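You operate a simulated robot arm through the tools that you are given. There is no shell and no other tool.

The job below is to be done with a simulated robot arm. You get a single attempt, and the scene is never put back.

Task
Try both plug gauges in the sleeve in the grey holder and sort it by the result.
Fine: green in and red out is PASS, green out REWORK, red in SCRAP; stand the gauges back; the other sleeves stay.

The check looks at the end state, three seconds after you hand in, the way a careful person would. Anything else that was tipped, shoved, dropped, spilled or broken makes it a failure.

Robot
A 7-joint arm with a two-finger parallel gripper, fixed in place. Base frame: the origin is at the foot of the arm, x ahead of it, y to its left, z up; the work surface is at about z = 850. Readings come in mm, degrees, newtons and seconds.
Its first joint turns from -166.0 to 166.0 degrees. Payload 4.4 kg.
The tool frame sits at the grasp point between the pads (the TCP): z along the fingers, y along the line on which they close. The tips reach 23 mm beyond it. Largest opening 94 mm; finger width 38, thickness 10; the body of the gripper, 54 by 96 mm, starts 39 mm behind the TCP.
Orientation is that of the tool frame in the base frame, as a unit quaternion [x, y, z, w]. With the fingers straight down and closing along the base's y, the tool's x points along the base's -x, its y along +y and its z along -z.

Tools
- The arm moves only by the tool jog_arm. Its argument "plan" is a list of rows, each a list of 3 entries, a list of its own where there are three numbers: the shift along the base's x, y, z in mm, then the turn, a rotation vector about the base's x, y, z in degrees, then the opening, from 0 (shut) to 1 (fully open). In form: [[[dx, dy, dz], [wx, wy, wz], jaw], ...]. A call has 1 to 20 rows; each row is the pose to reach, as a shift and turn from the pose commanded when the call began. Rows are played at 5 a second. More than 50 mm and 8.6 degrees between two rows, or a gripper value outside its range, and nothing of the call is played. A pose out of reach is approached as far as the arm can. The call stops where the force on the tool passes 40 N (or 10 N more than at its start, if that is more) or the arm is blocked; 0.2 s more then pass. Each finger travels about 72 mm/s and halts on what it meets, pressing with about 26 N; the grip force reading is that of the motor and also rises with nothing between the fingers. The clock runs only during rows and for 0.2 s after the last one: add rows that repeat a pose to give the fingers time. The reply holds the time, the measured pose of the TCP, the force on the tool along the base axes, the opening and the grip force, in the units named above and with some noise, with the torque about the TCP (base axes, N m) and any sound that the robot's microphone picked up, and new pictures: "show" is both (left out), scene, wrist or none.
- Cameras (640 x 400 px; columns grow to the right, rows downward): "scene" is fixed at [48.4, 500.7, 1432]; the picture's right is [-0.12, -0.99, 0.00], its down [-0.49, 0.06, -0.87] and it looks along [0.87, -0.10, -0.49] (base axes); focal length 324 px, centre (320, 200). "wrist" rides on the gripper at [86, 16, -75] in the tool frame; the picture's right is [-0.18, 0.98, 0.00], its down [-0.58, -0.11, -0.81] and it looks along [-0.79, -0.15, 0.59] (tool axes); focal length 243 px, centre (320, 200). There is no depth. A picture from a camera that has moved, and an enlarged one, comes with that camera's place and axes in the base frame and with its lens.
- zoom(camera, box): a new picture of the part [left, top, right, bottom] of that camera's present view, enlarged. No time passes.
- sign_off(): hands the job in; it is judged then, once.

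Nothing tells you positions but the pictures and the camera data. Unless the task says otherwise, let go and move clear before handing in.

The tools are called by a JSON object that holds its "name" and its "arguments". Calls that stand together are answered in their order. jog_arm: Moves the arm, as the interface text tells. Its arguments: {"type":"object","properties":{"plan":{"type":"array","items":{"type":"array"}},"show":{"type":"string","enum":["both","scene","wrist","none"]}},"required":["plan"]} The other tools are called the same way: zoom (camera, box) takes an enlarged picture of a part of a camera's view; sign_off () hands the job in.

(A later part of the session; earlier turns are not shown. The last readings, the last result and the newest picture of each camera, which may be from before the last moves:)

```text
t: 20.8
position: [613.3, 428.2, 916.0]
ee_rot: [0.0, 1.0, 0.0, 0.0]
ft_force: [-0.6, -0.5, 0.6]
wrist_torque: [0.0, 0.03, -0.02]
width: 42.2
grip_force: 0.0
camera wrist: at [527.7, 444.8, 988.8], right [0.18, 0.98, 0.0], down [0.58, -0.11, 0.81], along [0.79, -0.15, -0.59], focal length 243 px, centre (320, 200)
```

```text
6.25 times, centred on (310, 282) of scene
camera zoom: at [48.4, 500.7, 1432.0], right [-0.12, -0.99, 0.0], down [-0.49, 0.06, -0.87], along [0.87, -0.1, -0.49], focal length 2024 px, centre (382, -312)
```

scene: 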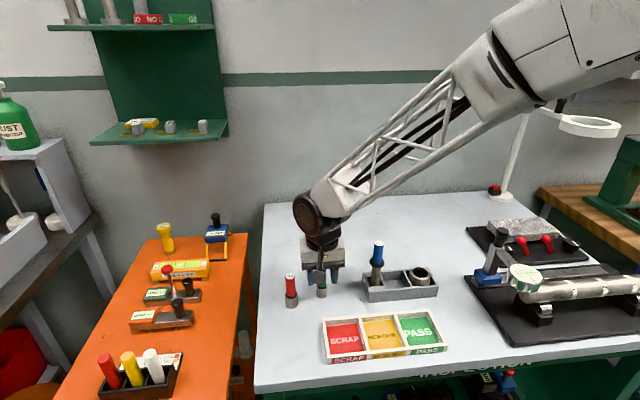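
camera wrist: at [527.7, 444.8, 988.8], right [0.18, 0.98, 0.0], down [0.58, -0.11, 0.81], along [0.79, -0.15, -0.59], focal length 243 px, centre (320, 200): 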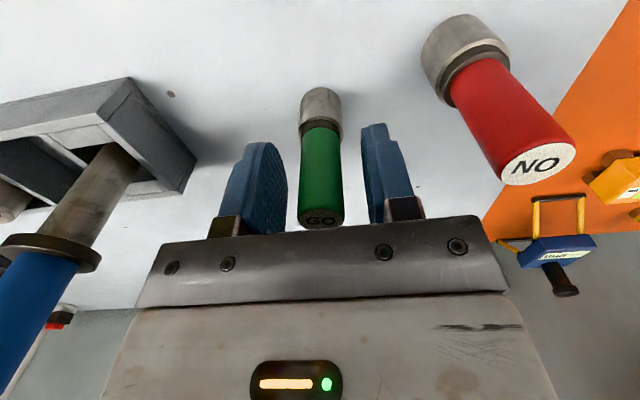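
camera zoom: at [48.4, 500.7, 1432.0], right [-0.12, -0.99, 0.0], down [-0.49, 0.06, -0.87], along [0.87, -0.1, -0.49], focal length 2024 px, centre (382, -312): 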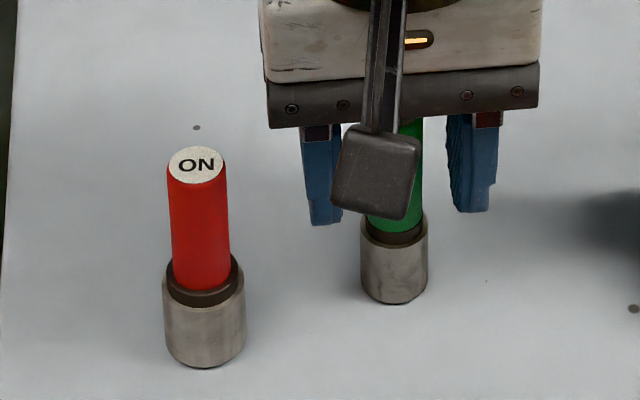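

The green gauge stands free and upright. I'll rise clear of it and move over the red gauge near (594, 502).

{"name": "jog_arm", "arguments": {"plan": [[[0, 0, 20], [0, 0, 0], 0.45], [[0, 0, 55], [0, 0, 0], 0.45], [[0, 0, 84], [0, 0, 0], 0.5], [[-9, 35, 84], [0, 0, 0], 0.5], [[-19.7, 73, 84], [0, 0, 0], 0.5], [[-19.7, 73, 84], [0, 0, 0], 0.5], [[-19.7, 73, 84], [0, 0, 0], 0.5]]}}

{"name": "zoom", "arguments": {"camera": "wrist", "box": [270, 20, 370, 150]}}

{"name": "zoom", "arguments": {"camera": "scene", "box": [270, 250, 350, 314]}}

```text
t: 22.4
position: [593.9, 501.9, 1001.5]
ee_rot: [0.0, 1.0, 0.0, 0.001]
ft_force: [-0.2, 0.1, -0.4]
wrist_torque: [-0.02, 0.0, 0.01]
width: 46.9
grip_force: 0.1
camera wrist: at [508.7, 518.2, 1073.5], right [0.18, 0.98, 0.0], down [0.58, -0.11, 0.81], along [0.79, -0.15, -0.59], focal length 243 px, centre (320, 200)
```

scene: 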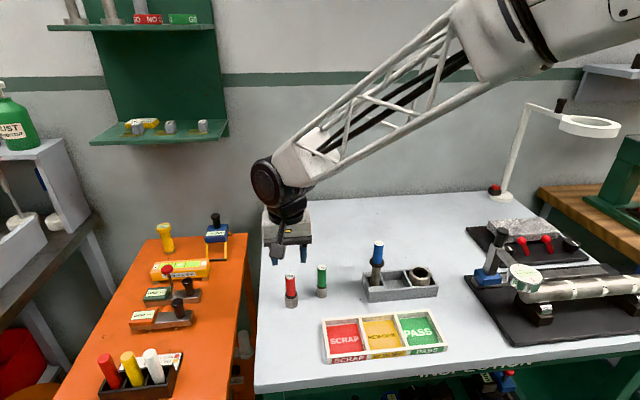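
wrist: 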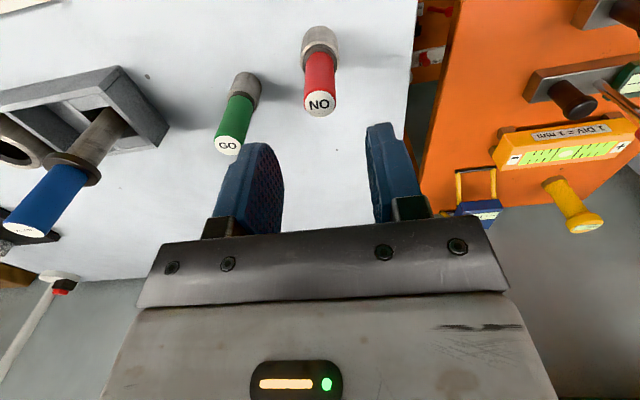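

```text
3.08 times, centred on (320, 85) of wrist
camera zoom: at [508.7, 518.2, 1073.5], right [0.18, 0.98, 0.0], down [0.58, -0.11, 0.81], along [0.79, -0.15, -0.59], focal length 746 px, centre (320, 554)
```

zoom: 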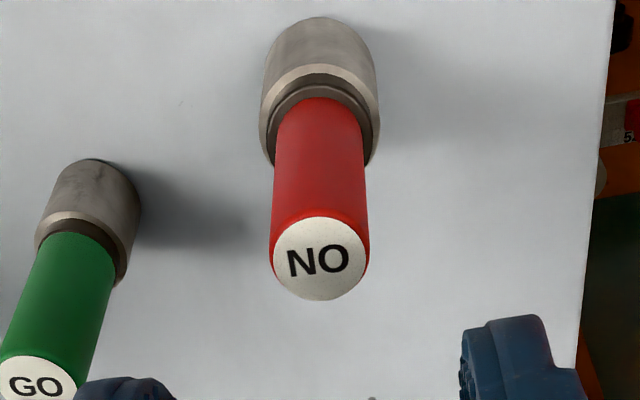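

```text
6.25 times, centred on (310, 282) of scene
camera zoom: at [48.4, 500.7, 1432.0], right [-0.12, -0.99, 0.0], down [-0.49, 0.06, -0.87], along [0.87, -0.1, -0.49], focal length 2024 px, centre (382, -312)
```

zoom: 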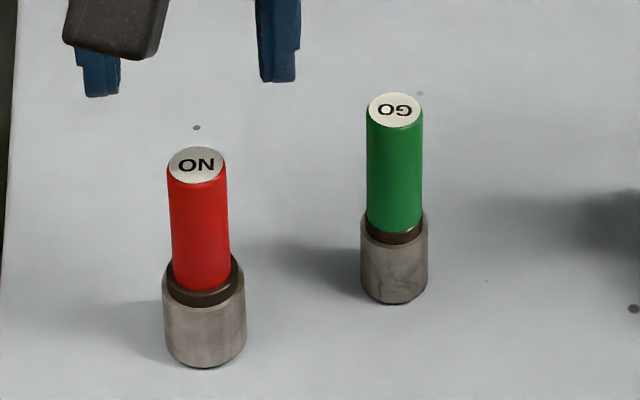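

The green gauge stands where it was, and the red gauge is straight below the TCP. I'll go down around its handle and close.

{"name": "jog_arm", "arguments": {"plan": [[[0, 0, -30], [0, 0, 0], 0.5], [[0, 0, -60], [0, 0, 0], 0.5], [[0, 0, -78], [0, 0, 0], 0.5], [[0, 0, -88], [0, 0, 0], 0.5], [[0, 0, -88], [0, 0, 0], 0.5], [[0, 0, -88], [0, 0, 0], 0.35], [[0, 0, -88], [0, 0, 0], 0.2], [[0, 0, -88], [0, 0, 0], 0.0], [[0, 0, -88], [0, 0, 0], 0.0], [[0, 0, -88], [0, 0, 0], 0.0]]}}

{"name": "zoom", "arguments": {"camera": "wrist", "box": [240, 70, 400, 240]}}

{"name": "zoom", "arguments": {"camera": "scene", "box": [270, 250, 350, 314]}}

```text
t: 24.6
position: [597.3, 501.2, 912.7]
ee_rot: [0.0, 1.0, 0.0, 0.001]
ft_force: [-0.8, 0.9, -0.1]
wrist_torque: [0.07, 0.02, 0.0]
width: 20.4
grip_force: 26.1
camera wrist: at [510.1, 517.7, 985.6], right [0.18, 0.98, 0.0], down [0.58, -0.11, 0.81], along [0.79, -0.15, -0.59], focal length 243 px, centre (320, 200)
```

scene: 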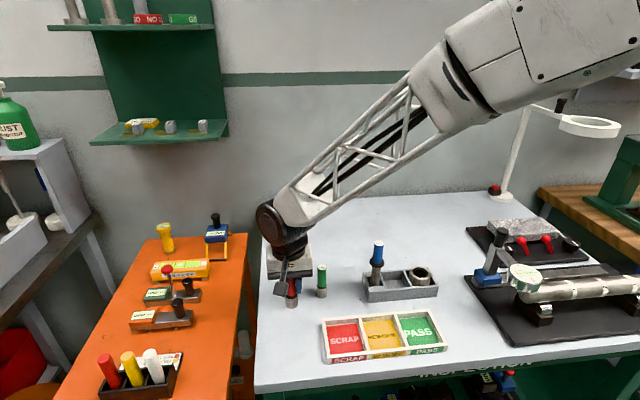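
wrist: 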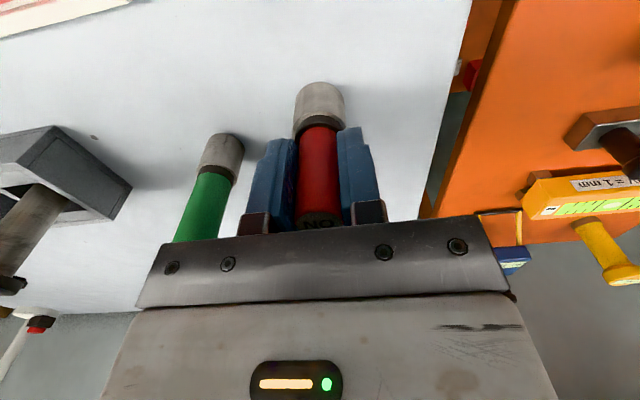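

```text
2.35 times, centred on (320, 155) of wrist
camera zoom: at [510.1, 517.7, 985.6], right [0.18, 0.98, 0.0], down [0.58, -0.11, 0.81], along [0.79, -0.15, -0.59], focal length 571 px, centre (320, 306)
```

zoom: 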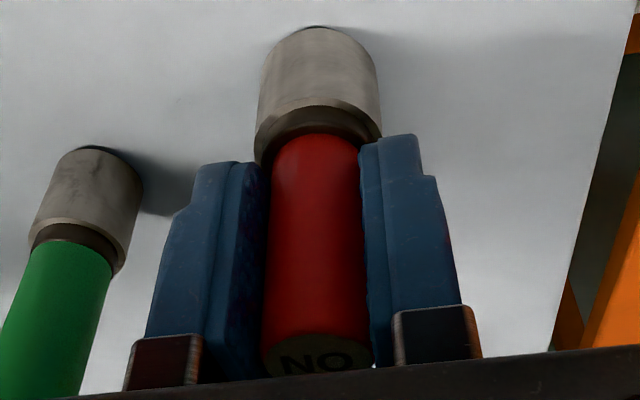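

```text
6.25 times, centred on (310, 282) of scene
camera zoom: at [48.4, 500.7, 1432.0], right [-0.12, -0.99, 0.0], down [-0.49, 0.06, -0.87], along [0.87, -0.1, -0.49], focal length 2024 px, centre (382, -312)
```

zoom: 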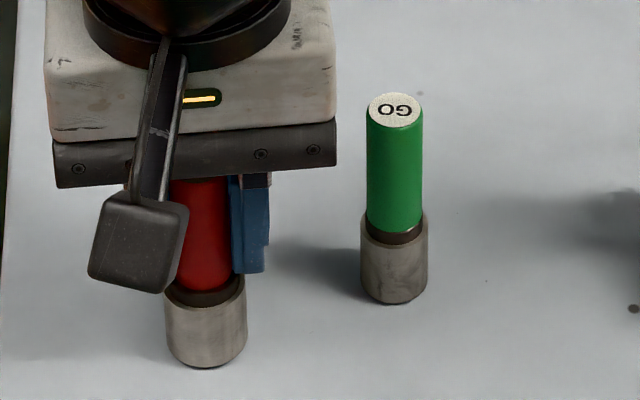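

The red gauge is gripped. I'll lift it high, carry it over the green gauge and blue plug, and stop about 25 mm above the sleeve.

{"name": "jog_arm", "arguments": {"plan": [[[0, 0, 15], [0, 0, 0], 0], [[0, 0, 55], [0, 0, 0], 0], [[0, 0, 100], [0, 0, 0], 0], [[0, 0, 145], [0, 0, 0], 0], [[0, 0, 178], [0, 0, 0], 0], [[1, -25, 178], [0, 0, 0], 0], [[3, -67, 178], [0, 0, 0], 0], [[5, -110, 178], [0, 0, 0], 0], [[8, -153, 178], [0, 0, 0], 0], [[11, -196, 178], [0, 0, 0], 0], [[14, -239, 178], [0, 0, 0], 0], [[16, -280, 178], [0, 0, 0], 0], [[17.5, -311, 178], [0, 0, 0], 0], [[17.5, -311, 165], [0, 0, 0], 0], [[17.5, -311, 130], [0, 0, 0], 0], [[17.5, -311, 95], [0, 0, 0], 0], [[17.5, -311, 75], [0, 0, 0], 0], [[17.5, -311, 75], [0, 0, 0], 0], [[17.5, -311, 75], [0, 0, 0], 0]]}}

{"name": "zoom", "arguments": {"camera": "wrist", "box": [260, 20, 380, 120]}}

{"name": "zoom", "arguments": {"camera": "scene", "box": [396, 236, 444, 296]}}

```text
t: 28.6
position: [613.4, 190.5, 988.8]
ee_rot: [0.0, 1.0, 0.0, 0.001]
ft_force: [0.6, 0.3, -1.7]
wrist_torque: [-0.01, -0.02, -0.01]
width: 20.6
grip_force: 25.7
camera wrist: at [527.1, 206.5, 1060.8], right [0.18, 0.98, 0.0], down [0.58, -0.11, 0.81], along [0.79, -0.15, -0.59], focal length 243 px, centre (320, 200)
```

scene: 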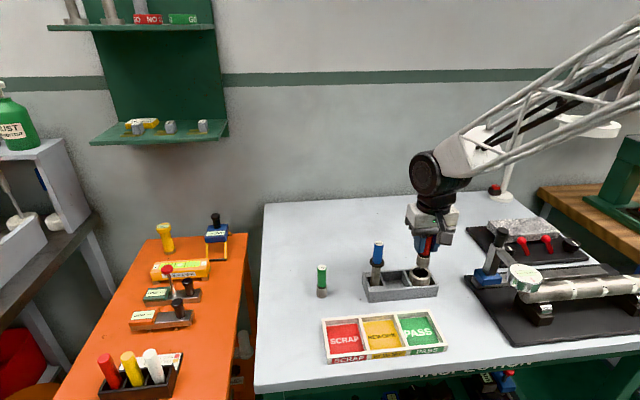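
wrist: 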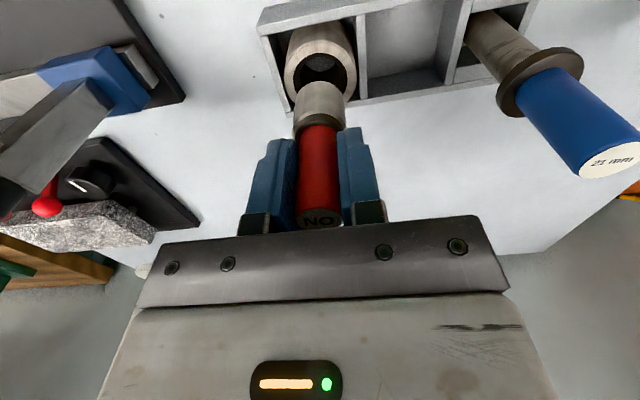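

```text
4.00 times, centred on (320, 70) of wrist
camera zoom: at [527.1, 206.5, 1060.8], right [0.18, 0.98, 0.0], down [0.58, -0.11, 0.81], along [0.79, -0.15, -0.59], focal length 970 px, centre (320, 720)
```

zoom: 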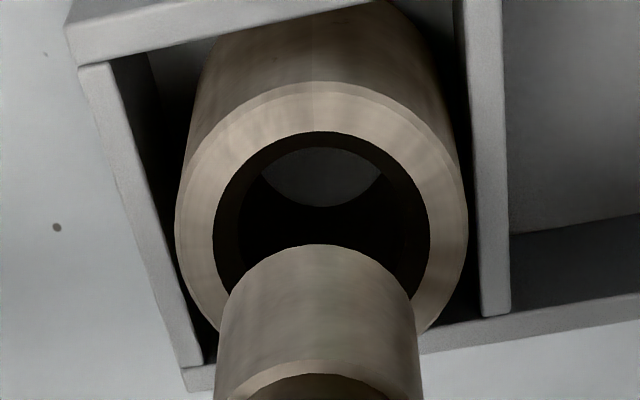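

```text
6.67 times, centred on (420, 266) of scene
camera zoom: at [48.4, 500.7, 1432.0], right [-0.12, -0.99, 0.0], down [-0.49, 0.06, -0.87], along [0.87, -0.1, -0.49], focal length 2159 px, centre (-347, -240)
```

zoom: 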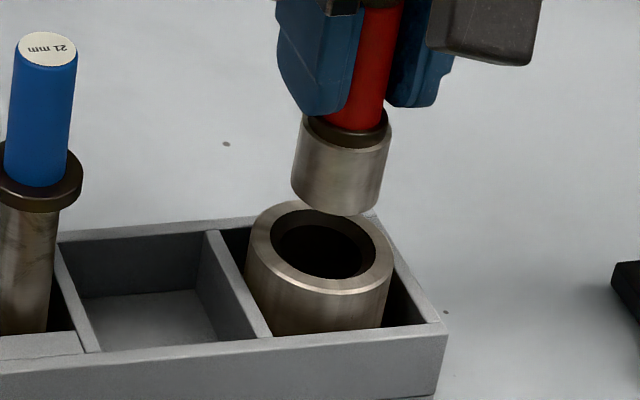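

The red plug is about 28 mm above the sleeve and 0.9 mm off in y. I'll correct that and lower it to just inside the chamfer, watching the force.

{"name": "jog_arm", "arguments": {"plan": [[[0, 0.9, 0], [0, 0, 0], 0], [[0, 0.9, -10], [0, 0, 0], 0], [[0, 0.9, -20], [0, 0, 0], 0], [[0, 0.9, -25], [0, 0, 0], 0], [[0, 0.9, -27], [0, 0, 0], 0], [[0, 0.9, -27], [0, 0, 0], 0]]}}

{"name": "zoom", "arguments": {"camera": "wrist", "box": [260, 40, 380, 140]}}

{"name": "zoom", "arguments": {"camera": "scene", "box": [400, 246, 440, 296]}}

```text
t: 30.0
position: [612.7, 192.2, 961.1]
ee_rot: [0.0, 1.0, 0.001, 0.0]
ft_force: [-1.9, -4.9, 10.8]
wrist_torque: [-0.21, 0.08, -0.03]
width: 20.3
grip_force: 25.9
camera wrist: at [526.8, 208.1, 1032.9], right [0.18, 0.98, 0.0], down [0.58, -0.11, 0.81], along [0.79, -0.15, -0.59], focal length 243 px, centre (320, 200)
```

scene: 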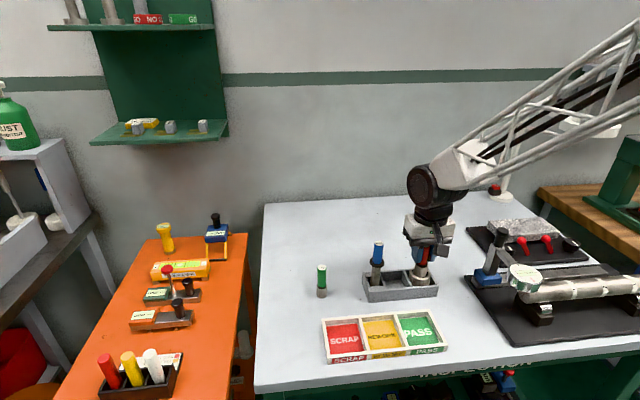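
wrist: 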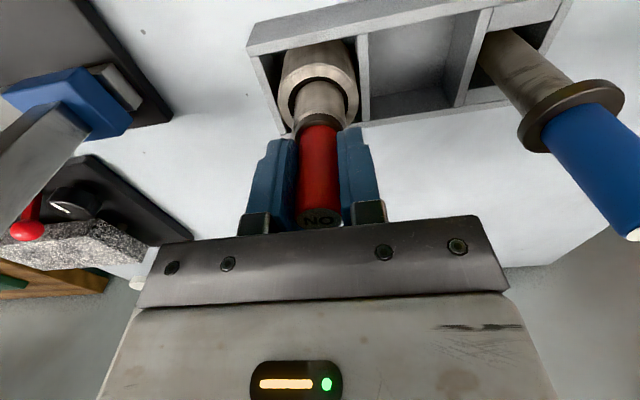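

```text
4.00 times, centred on (320, 90) of wrist
camera zoom: at [526.8, 208.1, 1032.9], right [0.18, 0.98, 0.0], down [0.58, -0.11, 0.81], along [0.79, -0.15, -0.59], focal length 970 px, centre (320, 640)
```

zoom: 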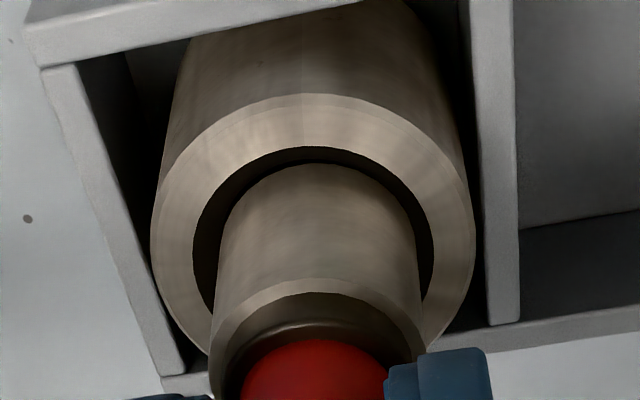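

```text
8.00 times, centred on (420, 271) of scene
camera zoom: at [48.4, 500.7, 1432.0], right [-0.12, -0.99, 0.0], down [-0.49, 0.06, -0.87], along [0.87, -0.1, -0.49], focal length 2591 px, centre (-480, -368)
```

zoom: 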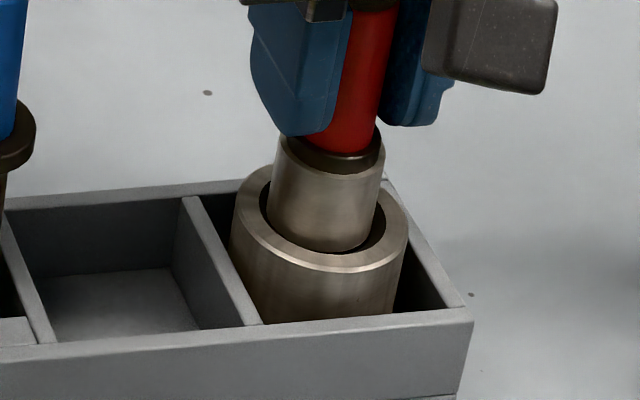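

The red plug has touched the chamfer with about 11 N, and is roughly 0.8 mm too far in +y. I'll lift slightly, re-centre and press gently again to judge fairly.

{"name": "jog_arm", "arguments": {"plan": [[[0, 0, 4], [0, 0, 0], 0], [[0, -0.8, 4], [0, 0, 0], 0], [[0, -0.8, 4], [0, 0, 0], 0], [[0, -0.8, 2], [0, 0, 0], 0], [[0, -0.8, 0], [0, 0, 0], 0], [[0, -0.8, 0], [0, 0, 0], 0]]}}

{"name": "zoom", "arguments": {"camera": "wrist", "box": [260, 40, 380, 140]}}

{"name": "zoom", "arguments": {"camera": "scene", "box": [400, 246, 440, 296]}}

```text
t: 31.4
position: [611.2, 190.1, 960.3]
ee_rot: [0.0, 1.0, -0.001, 0.001]
ft_force: [-0.3, 2.0, -0.7]
wrist_torque: [0.09, -0.01, 0.0]
width: 20.4
grip_force: 26.1
camera wrist: at [526.3, 207.0, 1032.9], right [0.18, 0.98, 0.0], down [0.58, -0.11, 0.81], along [0.79, -0.15, -0.59], focal length 243 px, centre (320, 200)
```

scene: 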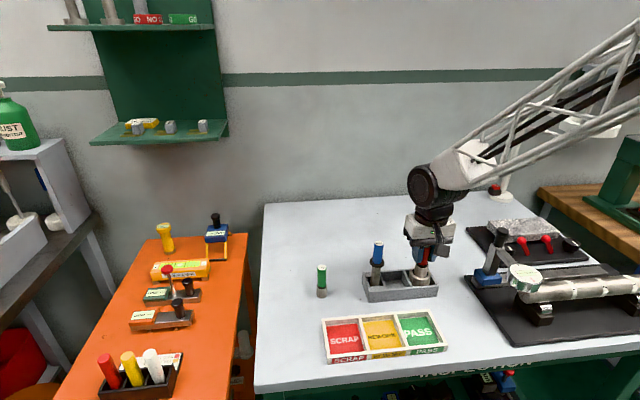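
wrist: 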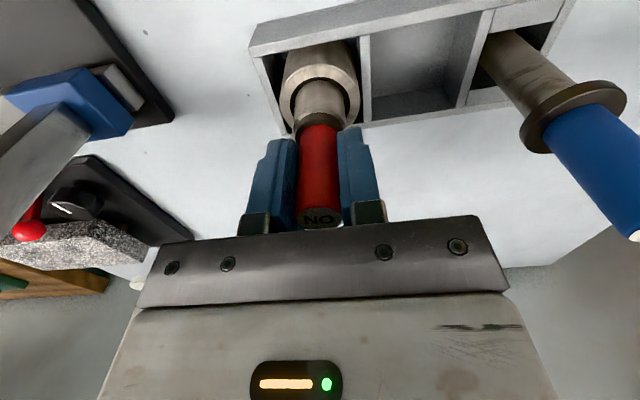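

```text
4.00 times, centred on (320, 90) of wrist
camera zoom: at [526.3, 207.0, 1032.9], right [0.18, 0.98, 0.0], down [0.58, -0.11, 0.81], along [0.79, -0.15, -0.59], focal length 970 px, centre (320, 640)
```

zoom: 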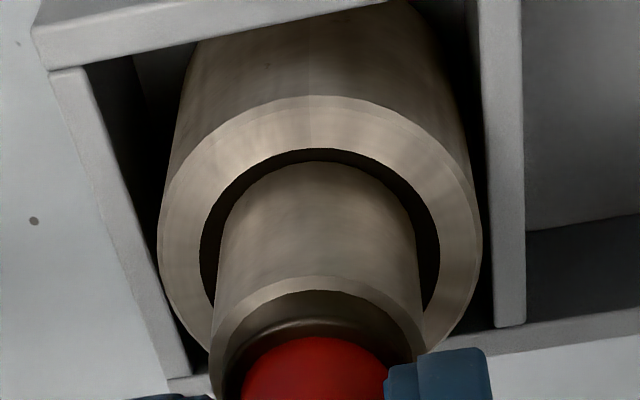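

```text
8.00 times, centred on (420, 271) of scene
camera zoom: at [48.4, 500.7, 1432.0], right [-0.12, -0.99, 0.0], down [-0.49, 0.06, -0.87], along [0.87, -0.1, -0.49], focal length 2591 px, centre (-480, -368)
```

zoom: 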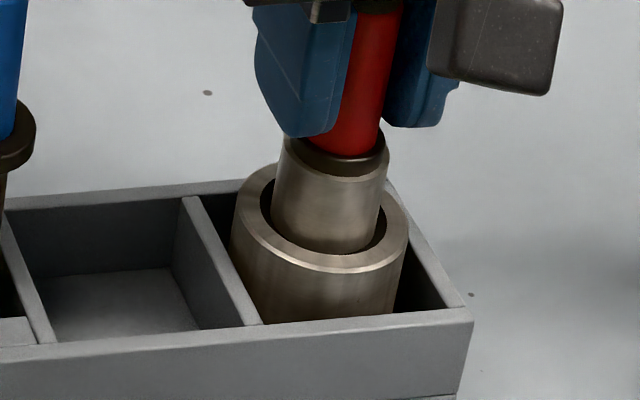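

The red plug is now centred in y with no contact force, and could go about 0.8 mm further in +x. I'll apply that and press down gently in 1 mm steps.

{"name": "jog_arm", "arguments": {"plan": [[[0.8, 0, 0], [0, 0, 0], 0], [[0.8, 0, -1], [0, 0, 0], 0], [[0.8, 0, -2], [0, 0, 0], 0], [[0.8, 0, -2], [0, 0, 0], 0]], "show": "none"}}

```text
t: 32.4
position: [611.8, 190.6, 959.7]
ee_rot: [0.0, 1.0, 0.0, 0.0]
ft_force: [-6.0, 4.1, 18.2]
wrist_torque: [0.31, 0.27, 0.09]
width: 20.3
grip_force: 25.7
```

Contact again at about 18 N, roughly 3 mm below the top face, on the chamfer. I'll relieve the side forces slightly and press 2 mm more to confirm it is really stopped.

{"name": "jog_arm", "arguments": {"plan": [[[0, 0, 1.5], [0, 0, 0], 0], [[-0.6, 0.4, 1.5], [0, 0, 0], 0], [[-0.6, 0.4, 0], [0, 0, 0], 0], [[-0.6, 0.4, -1], [0, 0, 0], 0], [[-0.6, 0.4, -2], [0, 0, 0], 0], [[-0.6, 0.4, -2], [0, 0, 0], 0]]}}

{"name": "zoom", "arguments": {"camera": "wrist", "box": [260, 40, 380, 140]}}

{"name": "zoom", "arguments": {"camera": "scene", "box": [400, 246, 440, 296]}}

```text
t: 33.8
position: [612.0, 191.3, 956.0]
ee_rot: [0.0, 1.0, 0.0, 0.0]
ft_force: [1.9, -4.4, 19.4]
wrist_torque: [-0.27, -0.05, 0.13]
width: 20.6
grip_force: 25.6
camera wrist: at [526.2, 207.2, 1028.8], right [0.18, 0.98, 0.0], down [0.58, -0.11, 0.81], along [0.79, -0.15, -0.59], focal length 243 px, centre (320, 200)
```

scene: 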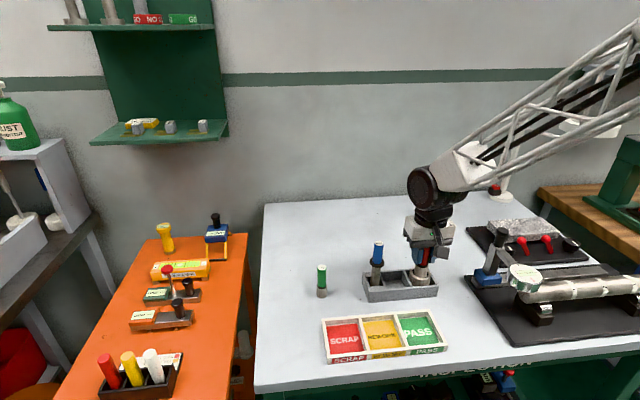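
wrist: 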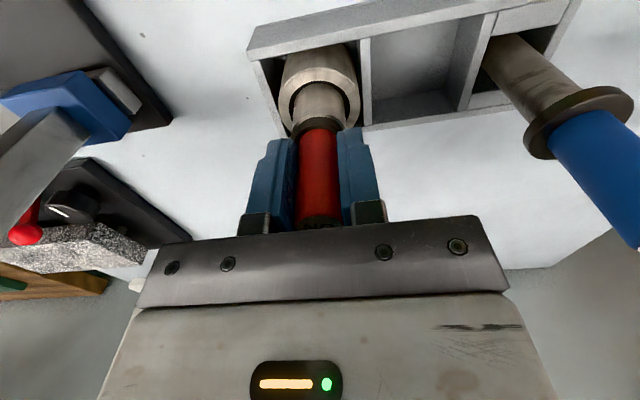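

```text
4.00 times, centred on (320, 90) of wrist
camera zoom: at [526.2, 207.2, 1028.8], right [0.18, 0.98, 0.0], down [0.58, -0.11, 0.81], along [0.79, -0.15, -0.59], focal length 970 px, centre (320, 640)
```

zoom: 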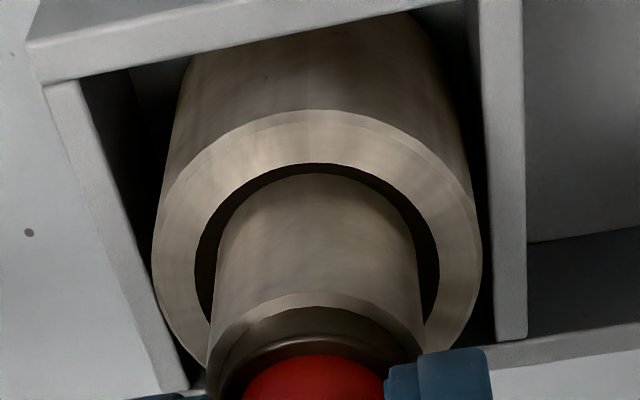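

```text
8.00 times, centred on (420, 271) of scene
camera zoom: at [48.4, 500.7, 1432.0], right [-0.12, -0.99, 0.0], down [-0.49, 0.06, -0.87], along [0.87, -0.1, -0.49], focal length 2591 px, centre (-480, -368)
```

zoom: 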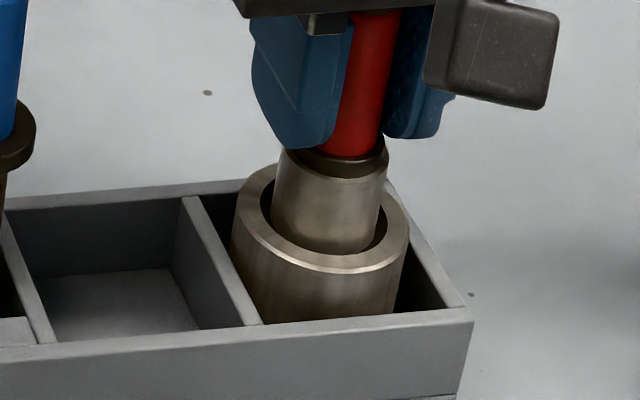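

The red plug has not gone deeper: it stays at the chamfer and slid up slightly in the grip at about 19 N. I'll make one more fair try at the midpoint of the two tries to rule out misalignment.

{"name": "jog_arm", "arguments": {"plan": [[[0, 0, 3], [0, 0, 0], 0], [[0.2, -0.3, 3], [0, 0, 0], 0], [[0.2, -0.3, 3], [0, 0, 0], 0], [[0.2, -0.3, 1.5], [0, 0, 0], 0], [[0.2, -0.3, 0.5], [0, 0, 0], 0], [[0.2, -0.3, -0.5], [0, 0, 0], 0], [[0.2, -0.3, -1.5], [0, 0, 0], 0], [[0.2, -0.3, -1.5], [0, 0, 0], 0]]}}

{"name": "zoom", "arguments": {"camera": "wrist", "box": [260, 40, 380, 140]}}

{"name": "zoom", "arguments": {"camera": "scene", "box": [408, 252, 436, 287]}}

```text
t: 35.6
position: [611.7, 192.3, 955.3]
ee_rot: [0.0, 1.0, 0.0, 0.0]
ft_force: [-3.1, 6.3, 20.6]
wrist_torque: [0.26, 0.07, 0.12]
width: 20.1
grip_force: 26.4
camera wrist: at [526.3, 206.9, 1028.1], right [0.18, 0.98, 0.0], down [0.58, -0.11, 0.81], along [0.79, -0.15, -0.59], focal length 243 px, centre (320, 200)
```

scene: 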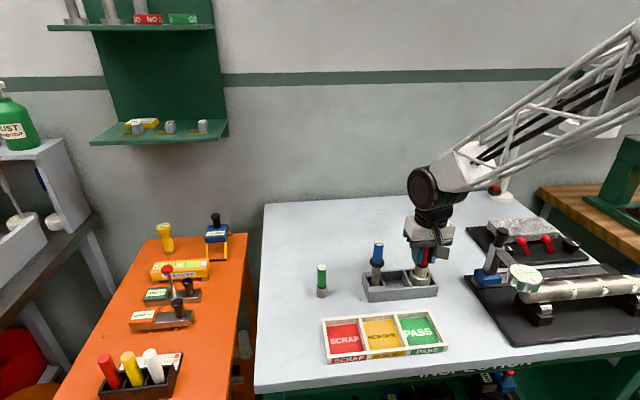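
wrist: 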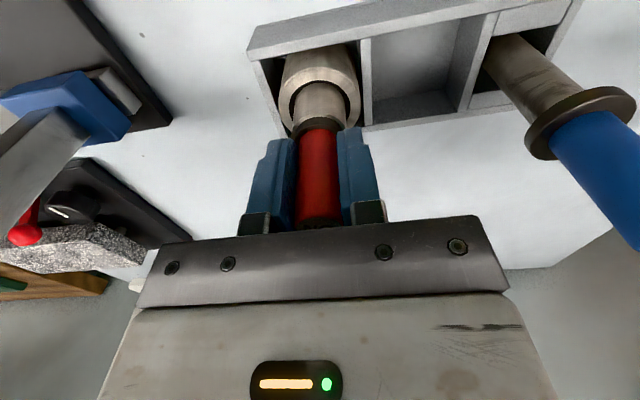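

```text
4.00 times, centred on (320, 90) of wrist
camera zoom: at [526.3, 206.9, 1028.1], right [0.18, 0.98, 0.0], down [0.58, -0.11, 0.81], along [0.79, -0.15, -0.59], focal length 970 px, centre (320, 640)
```

zoom: 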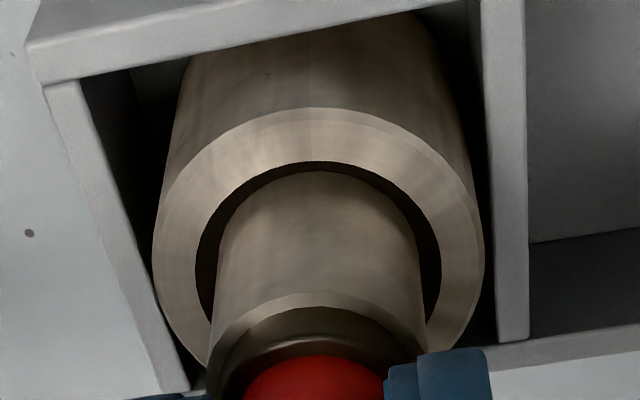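

```text
11.43 times, centred on (422, 270) of scene
camera zoom: at [48.4, 500.7, 1432.0], right [-0.12, -0.99, 0.0], down [-0.49, 0.06, -0.87], along [0.87, -0.1, -0.49], focal length 3701 px, centre (-846, -594)
```

zoom: 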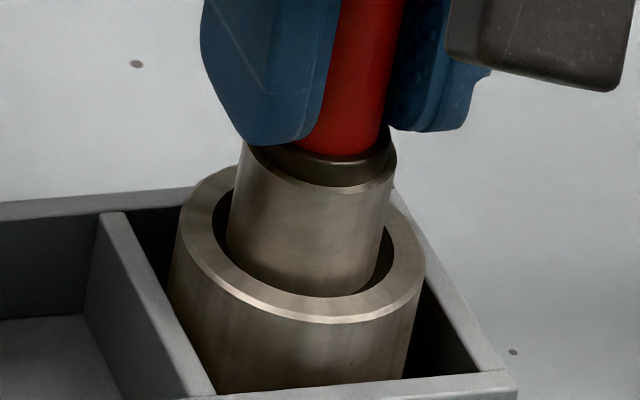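

Three tries with small offsets on both sides all stop at the chamfer at about 20 N, so red does not go in. I'll withdraw it and compare the bore and plug sizes in close-ups to confirm.

{"name": "jog_arm", "arguments": {"plan": [[[0, 0, 3], [0, 0, 0], 0], [[0, 0, 10], [0, 0, 0], 0], [[0, 0, 25], [0, 0, 0], 0], [[0, 0, 60], [0, 0, 0], 0], [[0, 0, 100], [0, 0, 0], 0], [[0, 0, 134], [0, 0, 0], 0], [[0, 0, 134], [0, 0, 0], 0]]}}

{"name": "zoom", "arguments": {"camera": "scene", "box": [404, 260, 440, 290]}}

{"name": "zoom", "arguments": {"camera": "wrist", "box": [284, 0, 356, 45]}}

{"name": "zoom", "arguments": {"camera": "wrist", "box": [284, 70, 356, 140]}}

{"name": "zoom", "arguments": {"camera": "scene", "box": [410, 180, 460, 240]}}

```text
t: 37.2
position: [613.0, 189.3, 1087.6]
ee_rot: [0.0, 1.0, 0.0, 0.0]
ft_force: [0.6, 0.6, -1.6]
wrist_torque: [0.02, 0.0, 0.01]
width: 20.2
grip_force: 25.8
camera wrist: at [527.2, 205.6, 1160.9], right [0.18, 0.98, 0.0], down [0.58, -0.11, 0.81], along [0.79, -0.15, -0.59], focal length 243 px, centre (320, 200)
```

scene: 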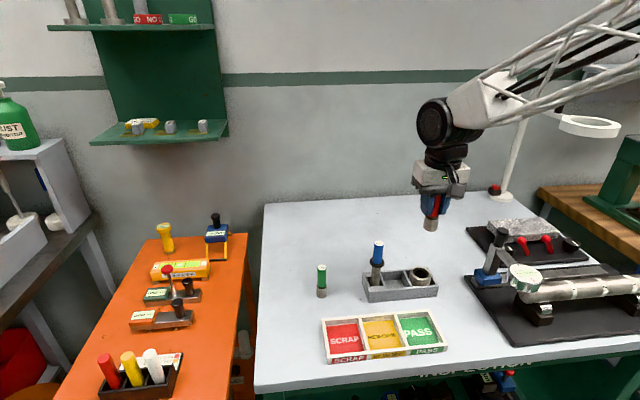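
wrist: 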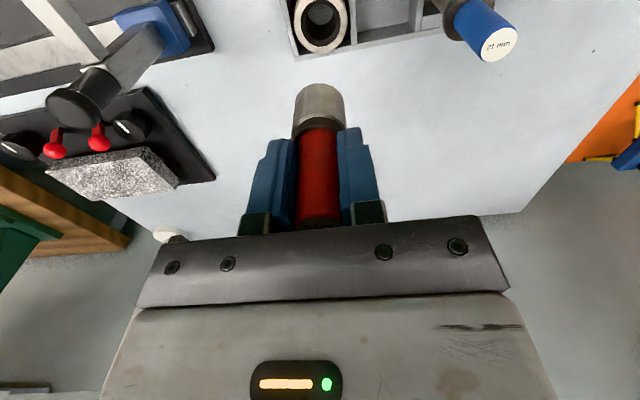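

```text
13.33 times, centred on (422, 275) of scene
camera zoom: at [48.4, 500.7, 1432.0], right [-0.12, -0.99, 0.0], down [-0.49, 0.06, -0.87], along [0.87, -0.1, -0.49], focal length 4318 px, centre (-1040, -800)
```

zoom: 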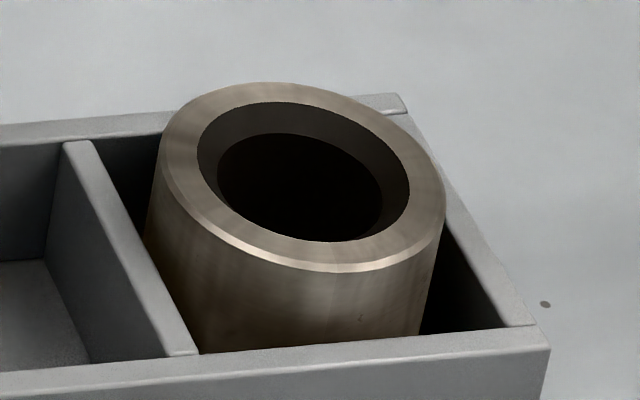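

```text
8.89 times, centred on (320, 22) of wrist
camera zoom: at [527.2, 205.6, 1160.9], right [0.18, 0.98, 0.0], down [0.58, -0.11, 0.81], along [0.79, -0.15, -0.59], focal length 2157 px, centre (320, 1778)
```

zoom: 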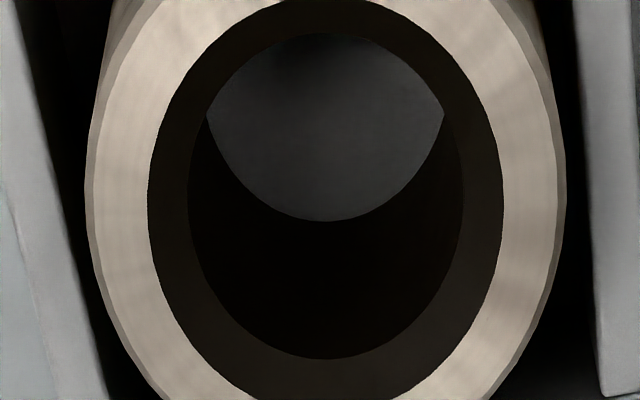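

```text
5.71 times, centred on (320, 105) of wrist
camera zoom: at [527.2, 205.6, 1160.9], right [0.18, 0.98, 0.0], down [0.58, -0.11, 0.81], along [0.79, -0.15, -0.59], focal length 1386 px, centre (320, 743)
```

zoom: 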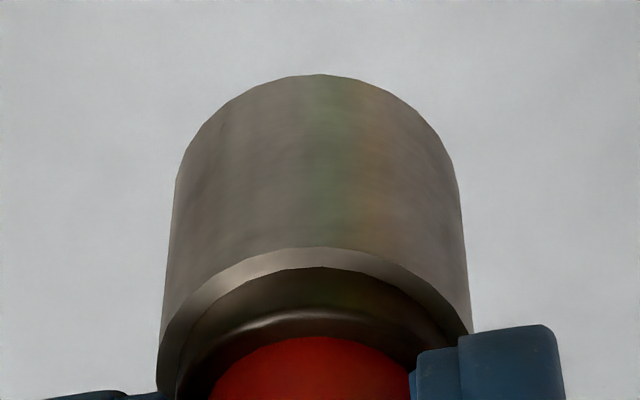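

```text
6.67 times, centred on (435, 210) of scene
camera zoom: at [48.4, 500.7, 1432.0], right [-0.12, -0.99, 0.0], down [-0.49, 0.06, -0.87], along [0.87, -0.1, -0.49], focal length 2159 px, centre (-447, 133)
```

zoom: 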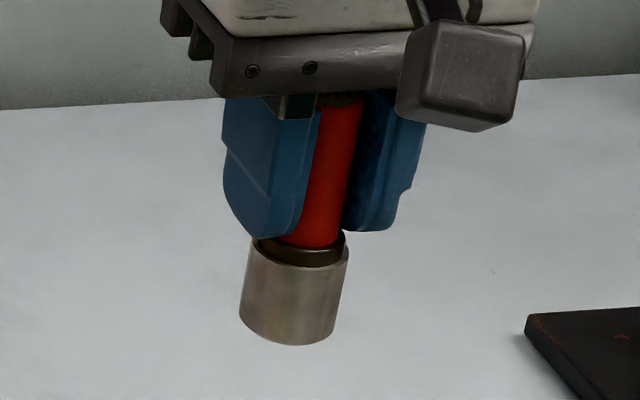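

Close-ups give the bore about 29 mm, the green plug about 25.5 mm and the red plug about 30.7 mm: green in and red out means PASS. Next I'll carry the red gauge back to its original spot.

{"name": "jog_arm", "arguments": {"plan": [[[-1, 25, 0], [0, 0, 0], 0], [[-3, 67, 0], [0, 0, 0], 0], [[-5, 110, 0], [0, 0, 0], 0], [[-8, 153, 0], [0, 0, 0], 0], [[-11, 196, 0], [0, 0, 0], 0], [[-14, 239, 0], [0, 0, 0], 0], [[-16, 280, 0], [0, 0, 0], 0], [[-17.9, 310.8, 0], [0, 0, 0], 0], [[-17.9, 310.8, -20], [0, 0, 0], 0], [[-17.9, 310.8, -60], [0, 0, 0], 0], [[-17.9, 310.8, -105], [0, 0, 0], 0], [[-17.9, 310.8, -145], [0, 0, 0], 0], [[-17.9, 310.8, -165], [0, 0, 0], 0], [[-17.9, 310.8, -173], [0, 0, 0], 0], [[-17.9, 310.8, -173], [0, 0, 0], 0], [[-17.9, 310.8, -173], [0, 0, 0], 0]]}}

{"name": "zoom", "arguments": {"camera": "scene", "box": [270, 250, 350, 314]}}

{"name": "zoom", "arguments": {"camera": "wrist", "box": [240, 70, 400, 240]}}

```text
t: 40.6
position: [593.0, 501.2, 915.0]
ee_rot: [0.0, 1.0, 0.0, 0.001]
ft_force: [1.0, -0.5, -0.9]
wrist_torque: [0.0, 0.01, -0.02]
width: 20.1
grip_force: 26.2
camera wrist: at [507.2, 517.5, 989.1], right [0.18, 0.98, 0.0], down [0.58, -0.11, 0.81], along [0.79, -0.15, -0.59], focal length 243 px, centre (320, 200)
```

scene: 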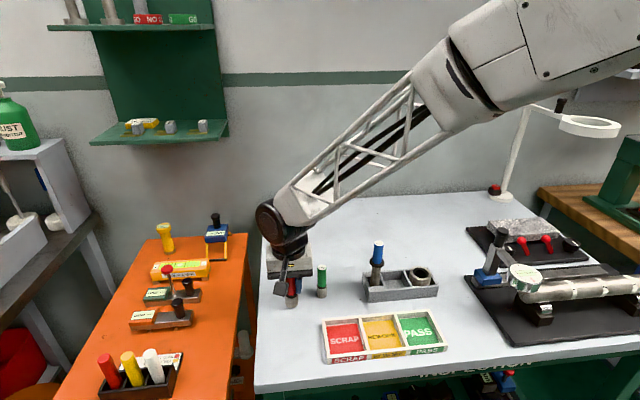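
wrist: 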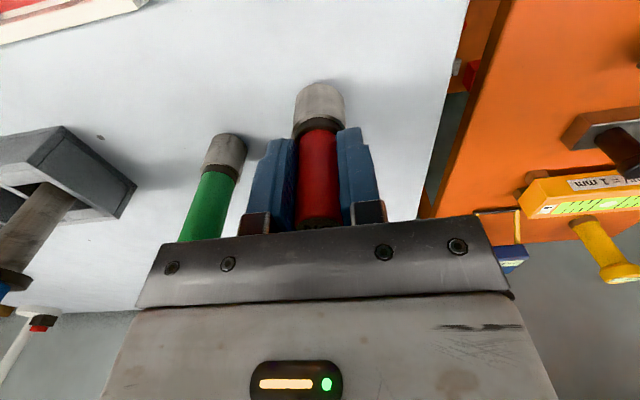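

```text
6.25 times, centred on (310, 282) of scene
camera zoom: at [48.4, 500.7, 1432.0], right [-0.12, -0.99, 0.0], down [-0.49, 0.06, -0.87], along [0.87, -0.1, -0.49], focal length 2024 px, centre (382, -312)
```

zoom: 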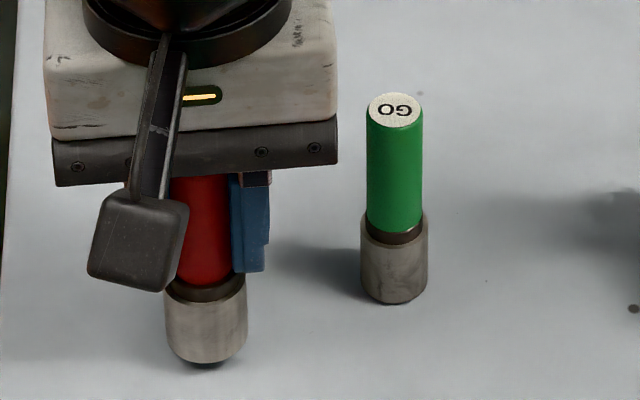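

```text
2.35 times, centred on (320, 155) of wrist
camera zoom: at [507.2, 517.5, 989.1], right [0.18, 0.98, 0.0], down [0.58, -0.11, 0.81], along [0.79, -0.15, -0.59], focal length 571 px, centre (320, 306)
```

zoom: 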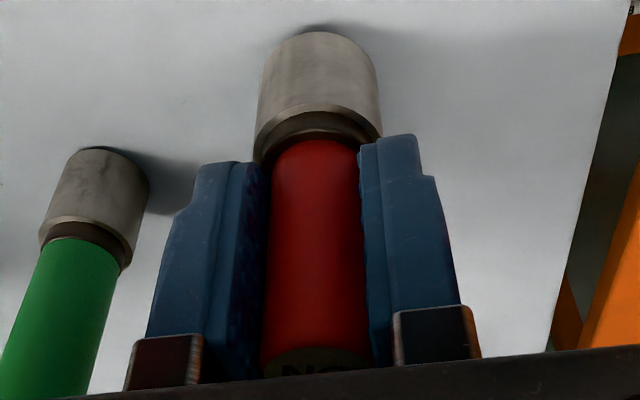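

The red gauge hangs about 5 mm above its spot, about 2 mm short in x. I'll correct that and lower in small steps until it touches.

{"name": "jog_arm", "arguments": {"plan": [[[2, 0, 0], [0, 0, 0], 0], [[2, 0, -2], [0, 0, 0], 0], [[2, 0, -3], [0, 0, 0], 0], [[2, 0, -4], [0, 0, 0], 0], [[2, 0, -4], [0, 0, 0], 0]], "show": "none"}}

```text
t: 41.8
position: [595.5, 502.2, 911.6]
ee_rot: [0.001, 1.0, 0.0, 0.0]
ft_force: [0.3, -0.3, -2.0]
wrist_torque: [0.03, 0.01, 0.0]
width: 20.0
grip_force: 25.9
```

No contact yet, with the force showing only the gauge's weight. I'll continue down in half-millimetre steps.

{"name": "jog_arm", "arguments": {"plan": [[[0, 0, -0.5], [0, 0, 0], 0], [[0, 0, -1], [0, 0, 0], 0], [[0, 0, -1], [0, 0, 0], 0]]}}

{"name": "zoom", "arguments": {"camera": "scene", "box": [270, 250, 350, 314]}}

```text
t: 42.6
position: [596.4, 502.7, 911.4]
ee_rot: [0.0, 1.0, 0.001, -0.001]
ft_force: [-0.3, -0.2, -2.6]
wrist_torque: [0.02, 0.0, -0.02]
width: 20.4
grip_force: 25.9
camera wrist: at [510.1, 517.9, 983.8], right [0.18, 0.98, 0.0], down [0.58, -0.11, 0.81], along [0.79, -0.15, -0.59], focal length 243 px, centre (320, 200)
```

scene: 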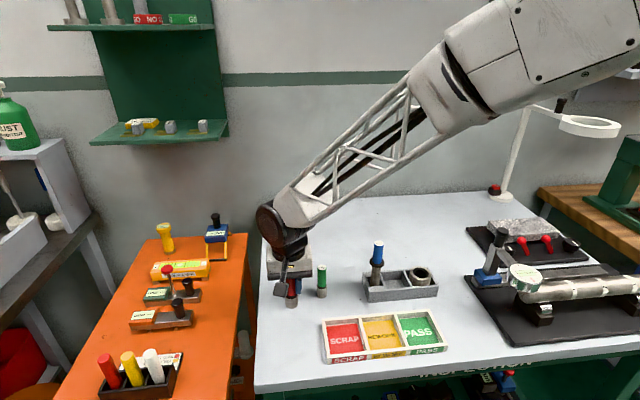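
wrist: 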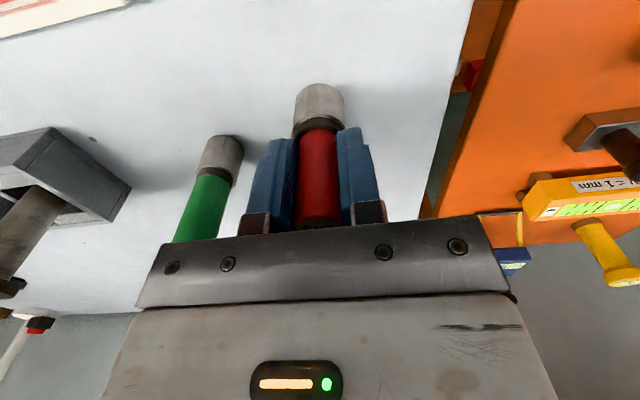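

```text
6.25 times, centred on (310, 282) of scene
camera zoom: at [48.4, 500.7, 1432.0], right [-0.12, -0.99, 0.0], down [-0.49, 0.06, -0.87], along [0.87, -0.1, -0.49], focal length 2024 px, centre (382, -312)
```

zoom: 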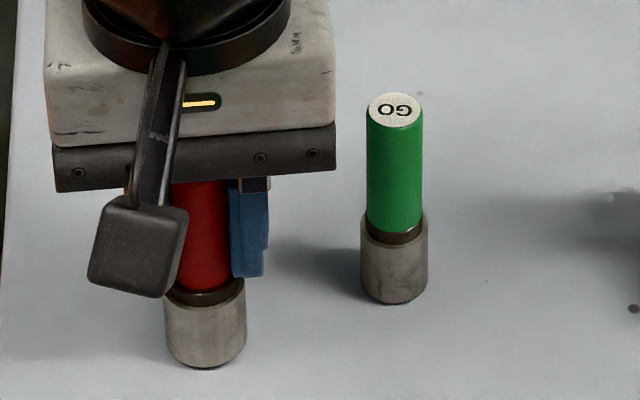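

The plug's bottom edge is back at its original picture position but the force shows no contact yet. I'll lower another millimetre.

{"name": "jog_arm", "arguments": {"plan": [[[0, 0, -0.5], [0, 0, 0], 0], [[0, 0, -1], [0, 0, 0], 0], [[0, 0, -1], [0, 0, 0], 0]], "show": "none"}}

```text
t: 43.4
position: [594.5, 502.1, 909.8]
ee_rot: [0.001, 1.0, 0.001, 0.001]
ft_force: [-3.8, -2.7, 19.4]
wrist_torque: [-0.14, 0.01, 0.01]
width: 19.9
grip_force: 26.2
```

Contact with the bench at 19 N. I'll ease up a little and open the fingers.

{"name": "jog_arm", "arguments": {"plan": [[[0, 0, 0.8], [0, 0, 0], 0], [[0, 0, 0.8], [0, 0, 0], 0], [[0, 0, 0.8], [0, 0, 0], 0.3], [[0, 0, 0.8], [0, 0, 0], 0.45], [[0, 0, 0.8], [0, 0, 0], 0.45]]}}

{"name": "zoom", "arguments": {"camera": "scene", "box": [270, 250, 350, 314]}}

{"name": "zoom", "arguments": {"camera": "wrist", "box": [240, 70, 400, 240]}}

```text
t: 44.6
position: [596.6, 501.7, 910.4]
ee_rot: [0.0, 1.0, 0.0, 0.0]
ft_force: [0.5, 0.3, -0.9]
wrist_torque: [-0.02, -0.04, 0.01]
width: 42.2
grip_force: 0.0
camera wrist: at [510.3, 518.0, 983.1], right [0.18, 0.98, 0.0], down [0.58, -0.11, 0.81], along [0.79, -0.15, -0.59], focal length 243 px, centre (320, 200)
```

scene: 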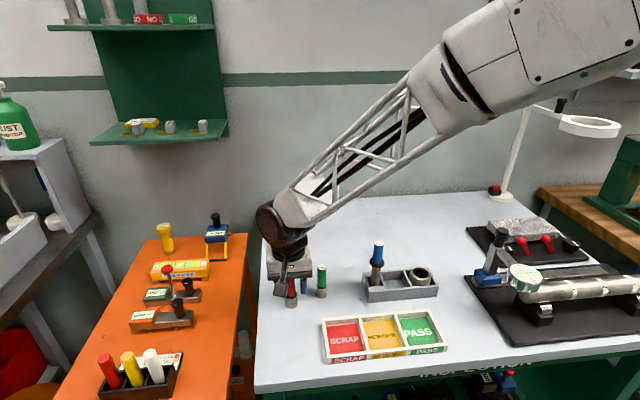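
wrist: 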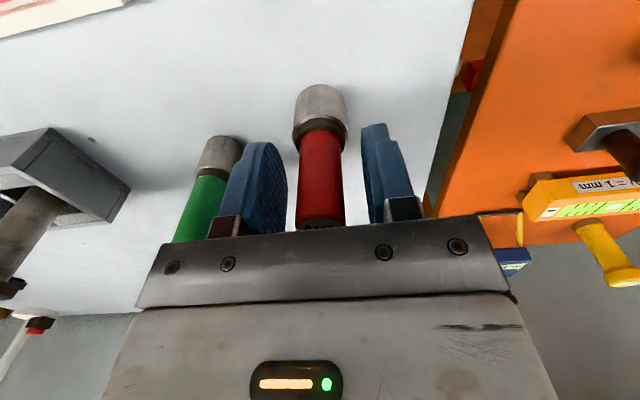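

```text
6.25 times, centred on (310, 282) of scene
camera zoom: at [48.4, 500.7, 1432.0], right [-0.12, -0.99, 0.0], down [-0.49, 0.06, -0.87], along [0.87, -0.1, -0.49], focal length 2024 px, centre (382, -312)
```

zoom: 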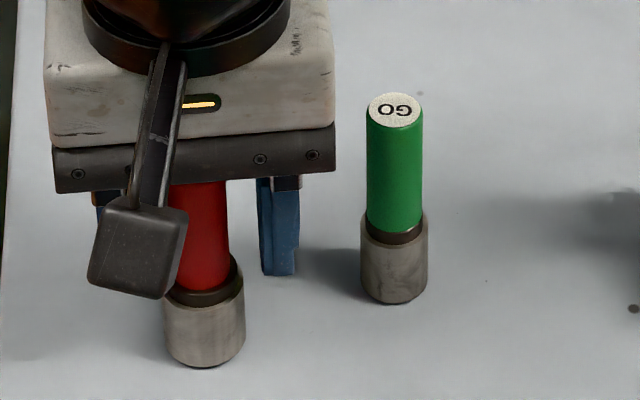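

```text
2.35 times, centred on (320, 155) of wrist
camera zoom: at [510.3, 518.0, 983.1], right [0.18, 0.98, 0.0], down [0.58, -0.11, 0.81], along [0.79, -0.15, -0.59], focal length 571 px, centre (320, 306)
```

zoom: 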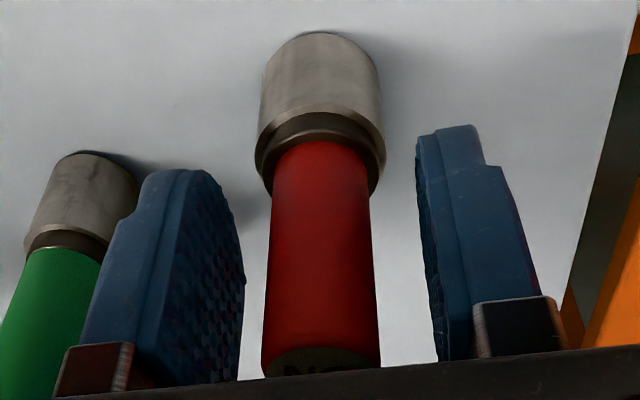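

The red gauge is free and standing where it was. I'll rise clear, travel over to the sleeve with the fingers opening to 75 mm, and stop above it.

{"name": "jog_arm", "arguments": {"plan": [[[0, 0, 15], [0, 0, 0], 0.45], [[0, 0, 50], [0, 0, 0], 0.45], [[0, 0, 95], [0, 0, 0], 0.45], [[0, 0, 140], [0, 0, 0], 0.45], [[1, -30, 140], [0, 0, 0], 0.5], [[3, -75, 140], [0, 0, 0], 0.5], [[5, -120, 140], [0, 0, 0], 0.5], [[7, -165, 140], [0, 0, 0], 0.6], [[9, -210, 140], [0, 0, 0], 0.7], [[11, -250, 140], [0, 0, 0], 0.8], [[13, -285, 140], [0, 0, 0], 0.8], [[15, -310.8, 140], [0, 0, 0], 0.8], [[15, -310.8, 110], [0, 0, 0], 0.8], [[15, -310.8, 80], [0, 0, 0], 0.8], [[15, -310.8, 60], [0, 0, 0], 0.8], [[15, -310.8, 60], [0, 0, 0], 0.8], [[15, -310.8, 60], [0, 0, 0], 0.8]]}}

{"name": "zoom", "arguments": {"camera": "wrist", "box": [230, 20, 420, 230]}}

{"name": "zoom", "arguments": {"camera": "scene", "box": [270, 220, 460, 370]}}

```text
t: 48.2
position: [612.1, 190.3, 969.4]
ee_rot: [0.001, 1.0, 0.0, 0.0]
ft_force: [-0.2, -0.7, -0.2]
wrist_torque: [-0.03, 0.02, -0.01]
width: 75.3
grip_force: 0.1
camera wrist: at [526.0, 206.4, 1043.9], right [0.18, 0.98, 0.0], down [0.58, -0.11, 0.81], along [0.79, -0.15, -0.59], focal length 243 px, centre (320, 200)
```

scene: 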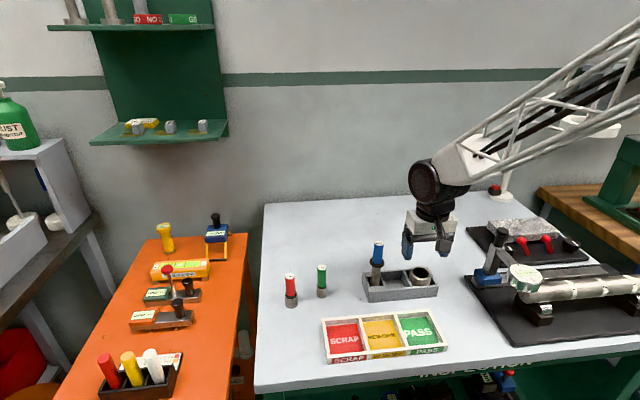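
wrist: 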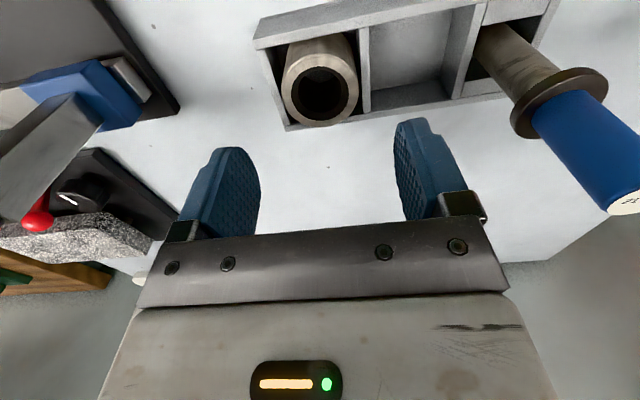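

```text
1.90 times, centred on (325, 125) of wrist
camera zoom: at [526.0, 206.4, 1043.9], right [0.18, 0.98, 0.0], down [0.58, -0.11, 0.81], along [0.79, -0.15, -0.59], focal length 462 px, centre (310, 343)
```

zoom: 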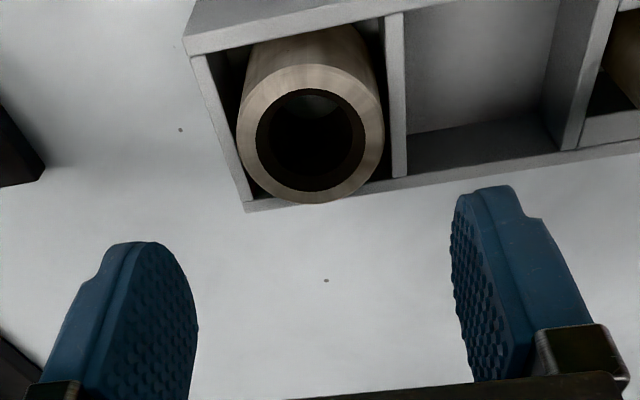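

```text
2.67 times, centred on (365, 295) of scene
camera zoom: at [48.4, 500.7, 1432.0], right [-0.12, -0.99, 0.0], down [-0.49, 0.06, -0.87], along [0.87, -0.1, -0.49], focal length 864 px, centre (200, -53)
```

zoom: 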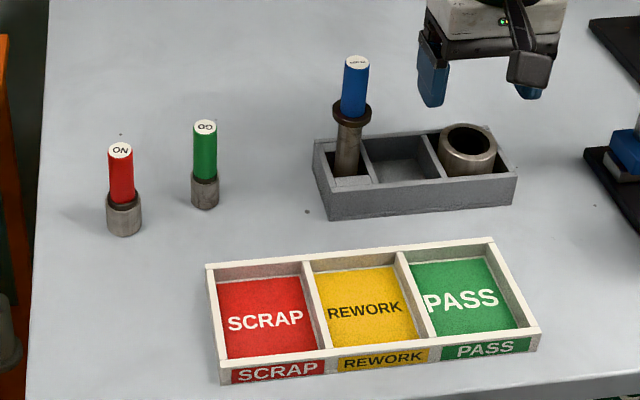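

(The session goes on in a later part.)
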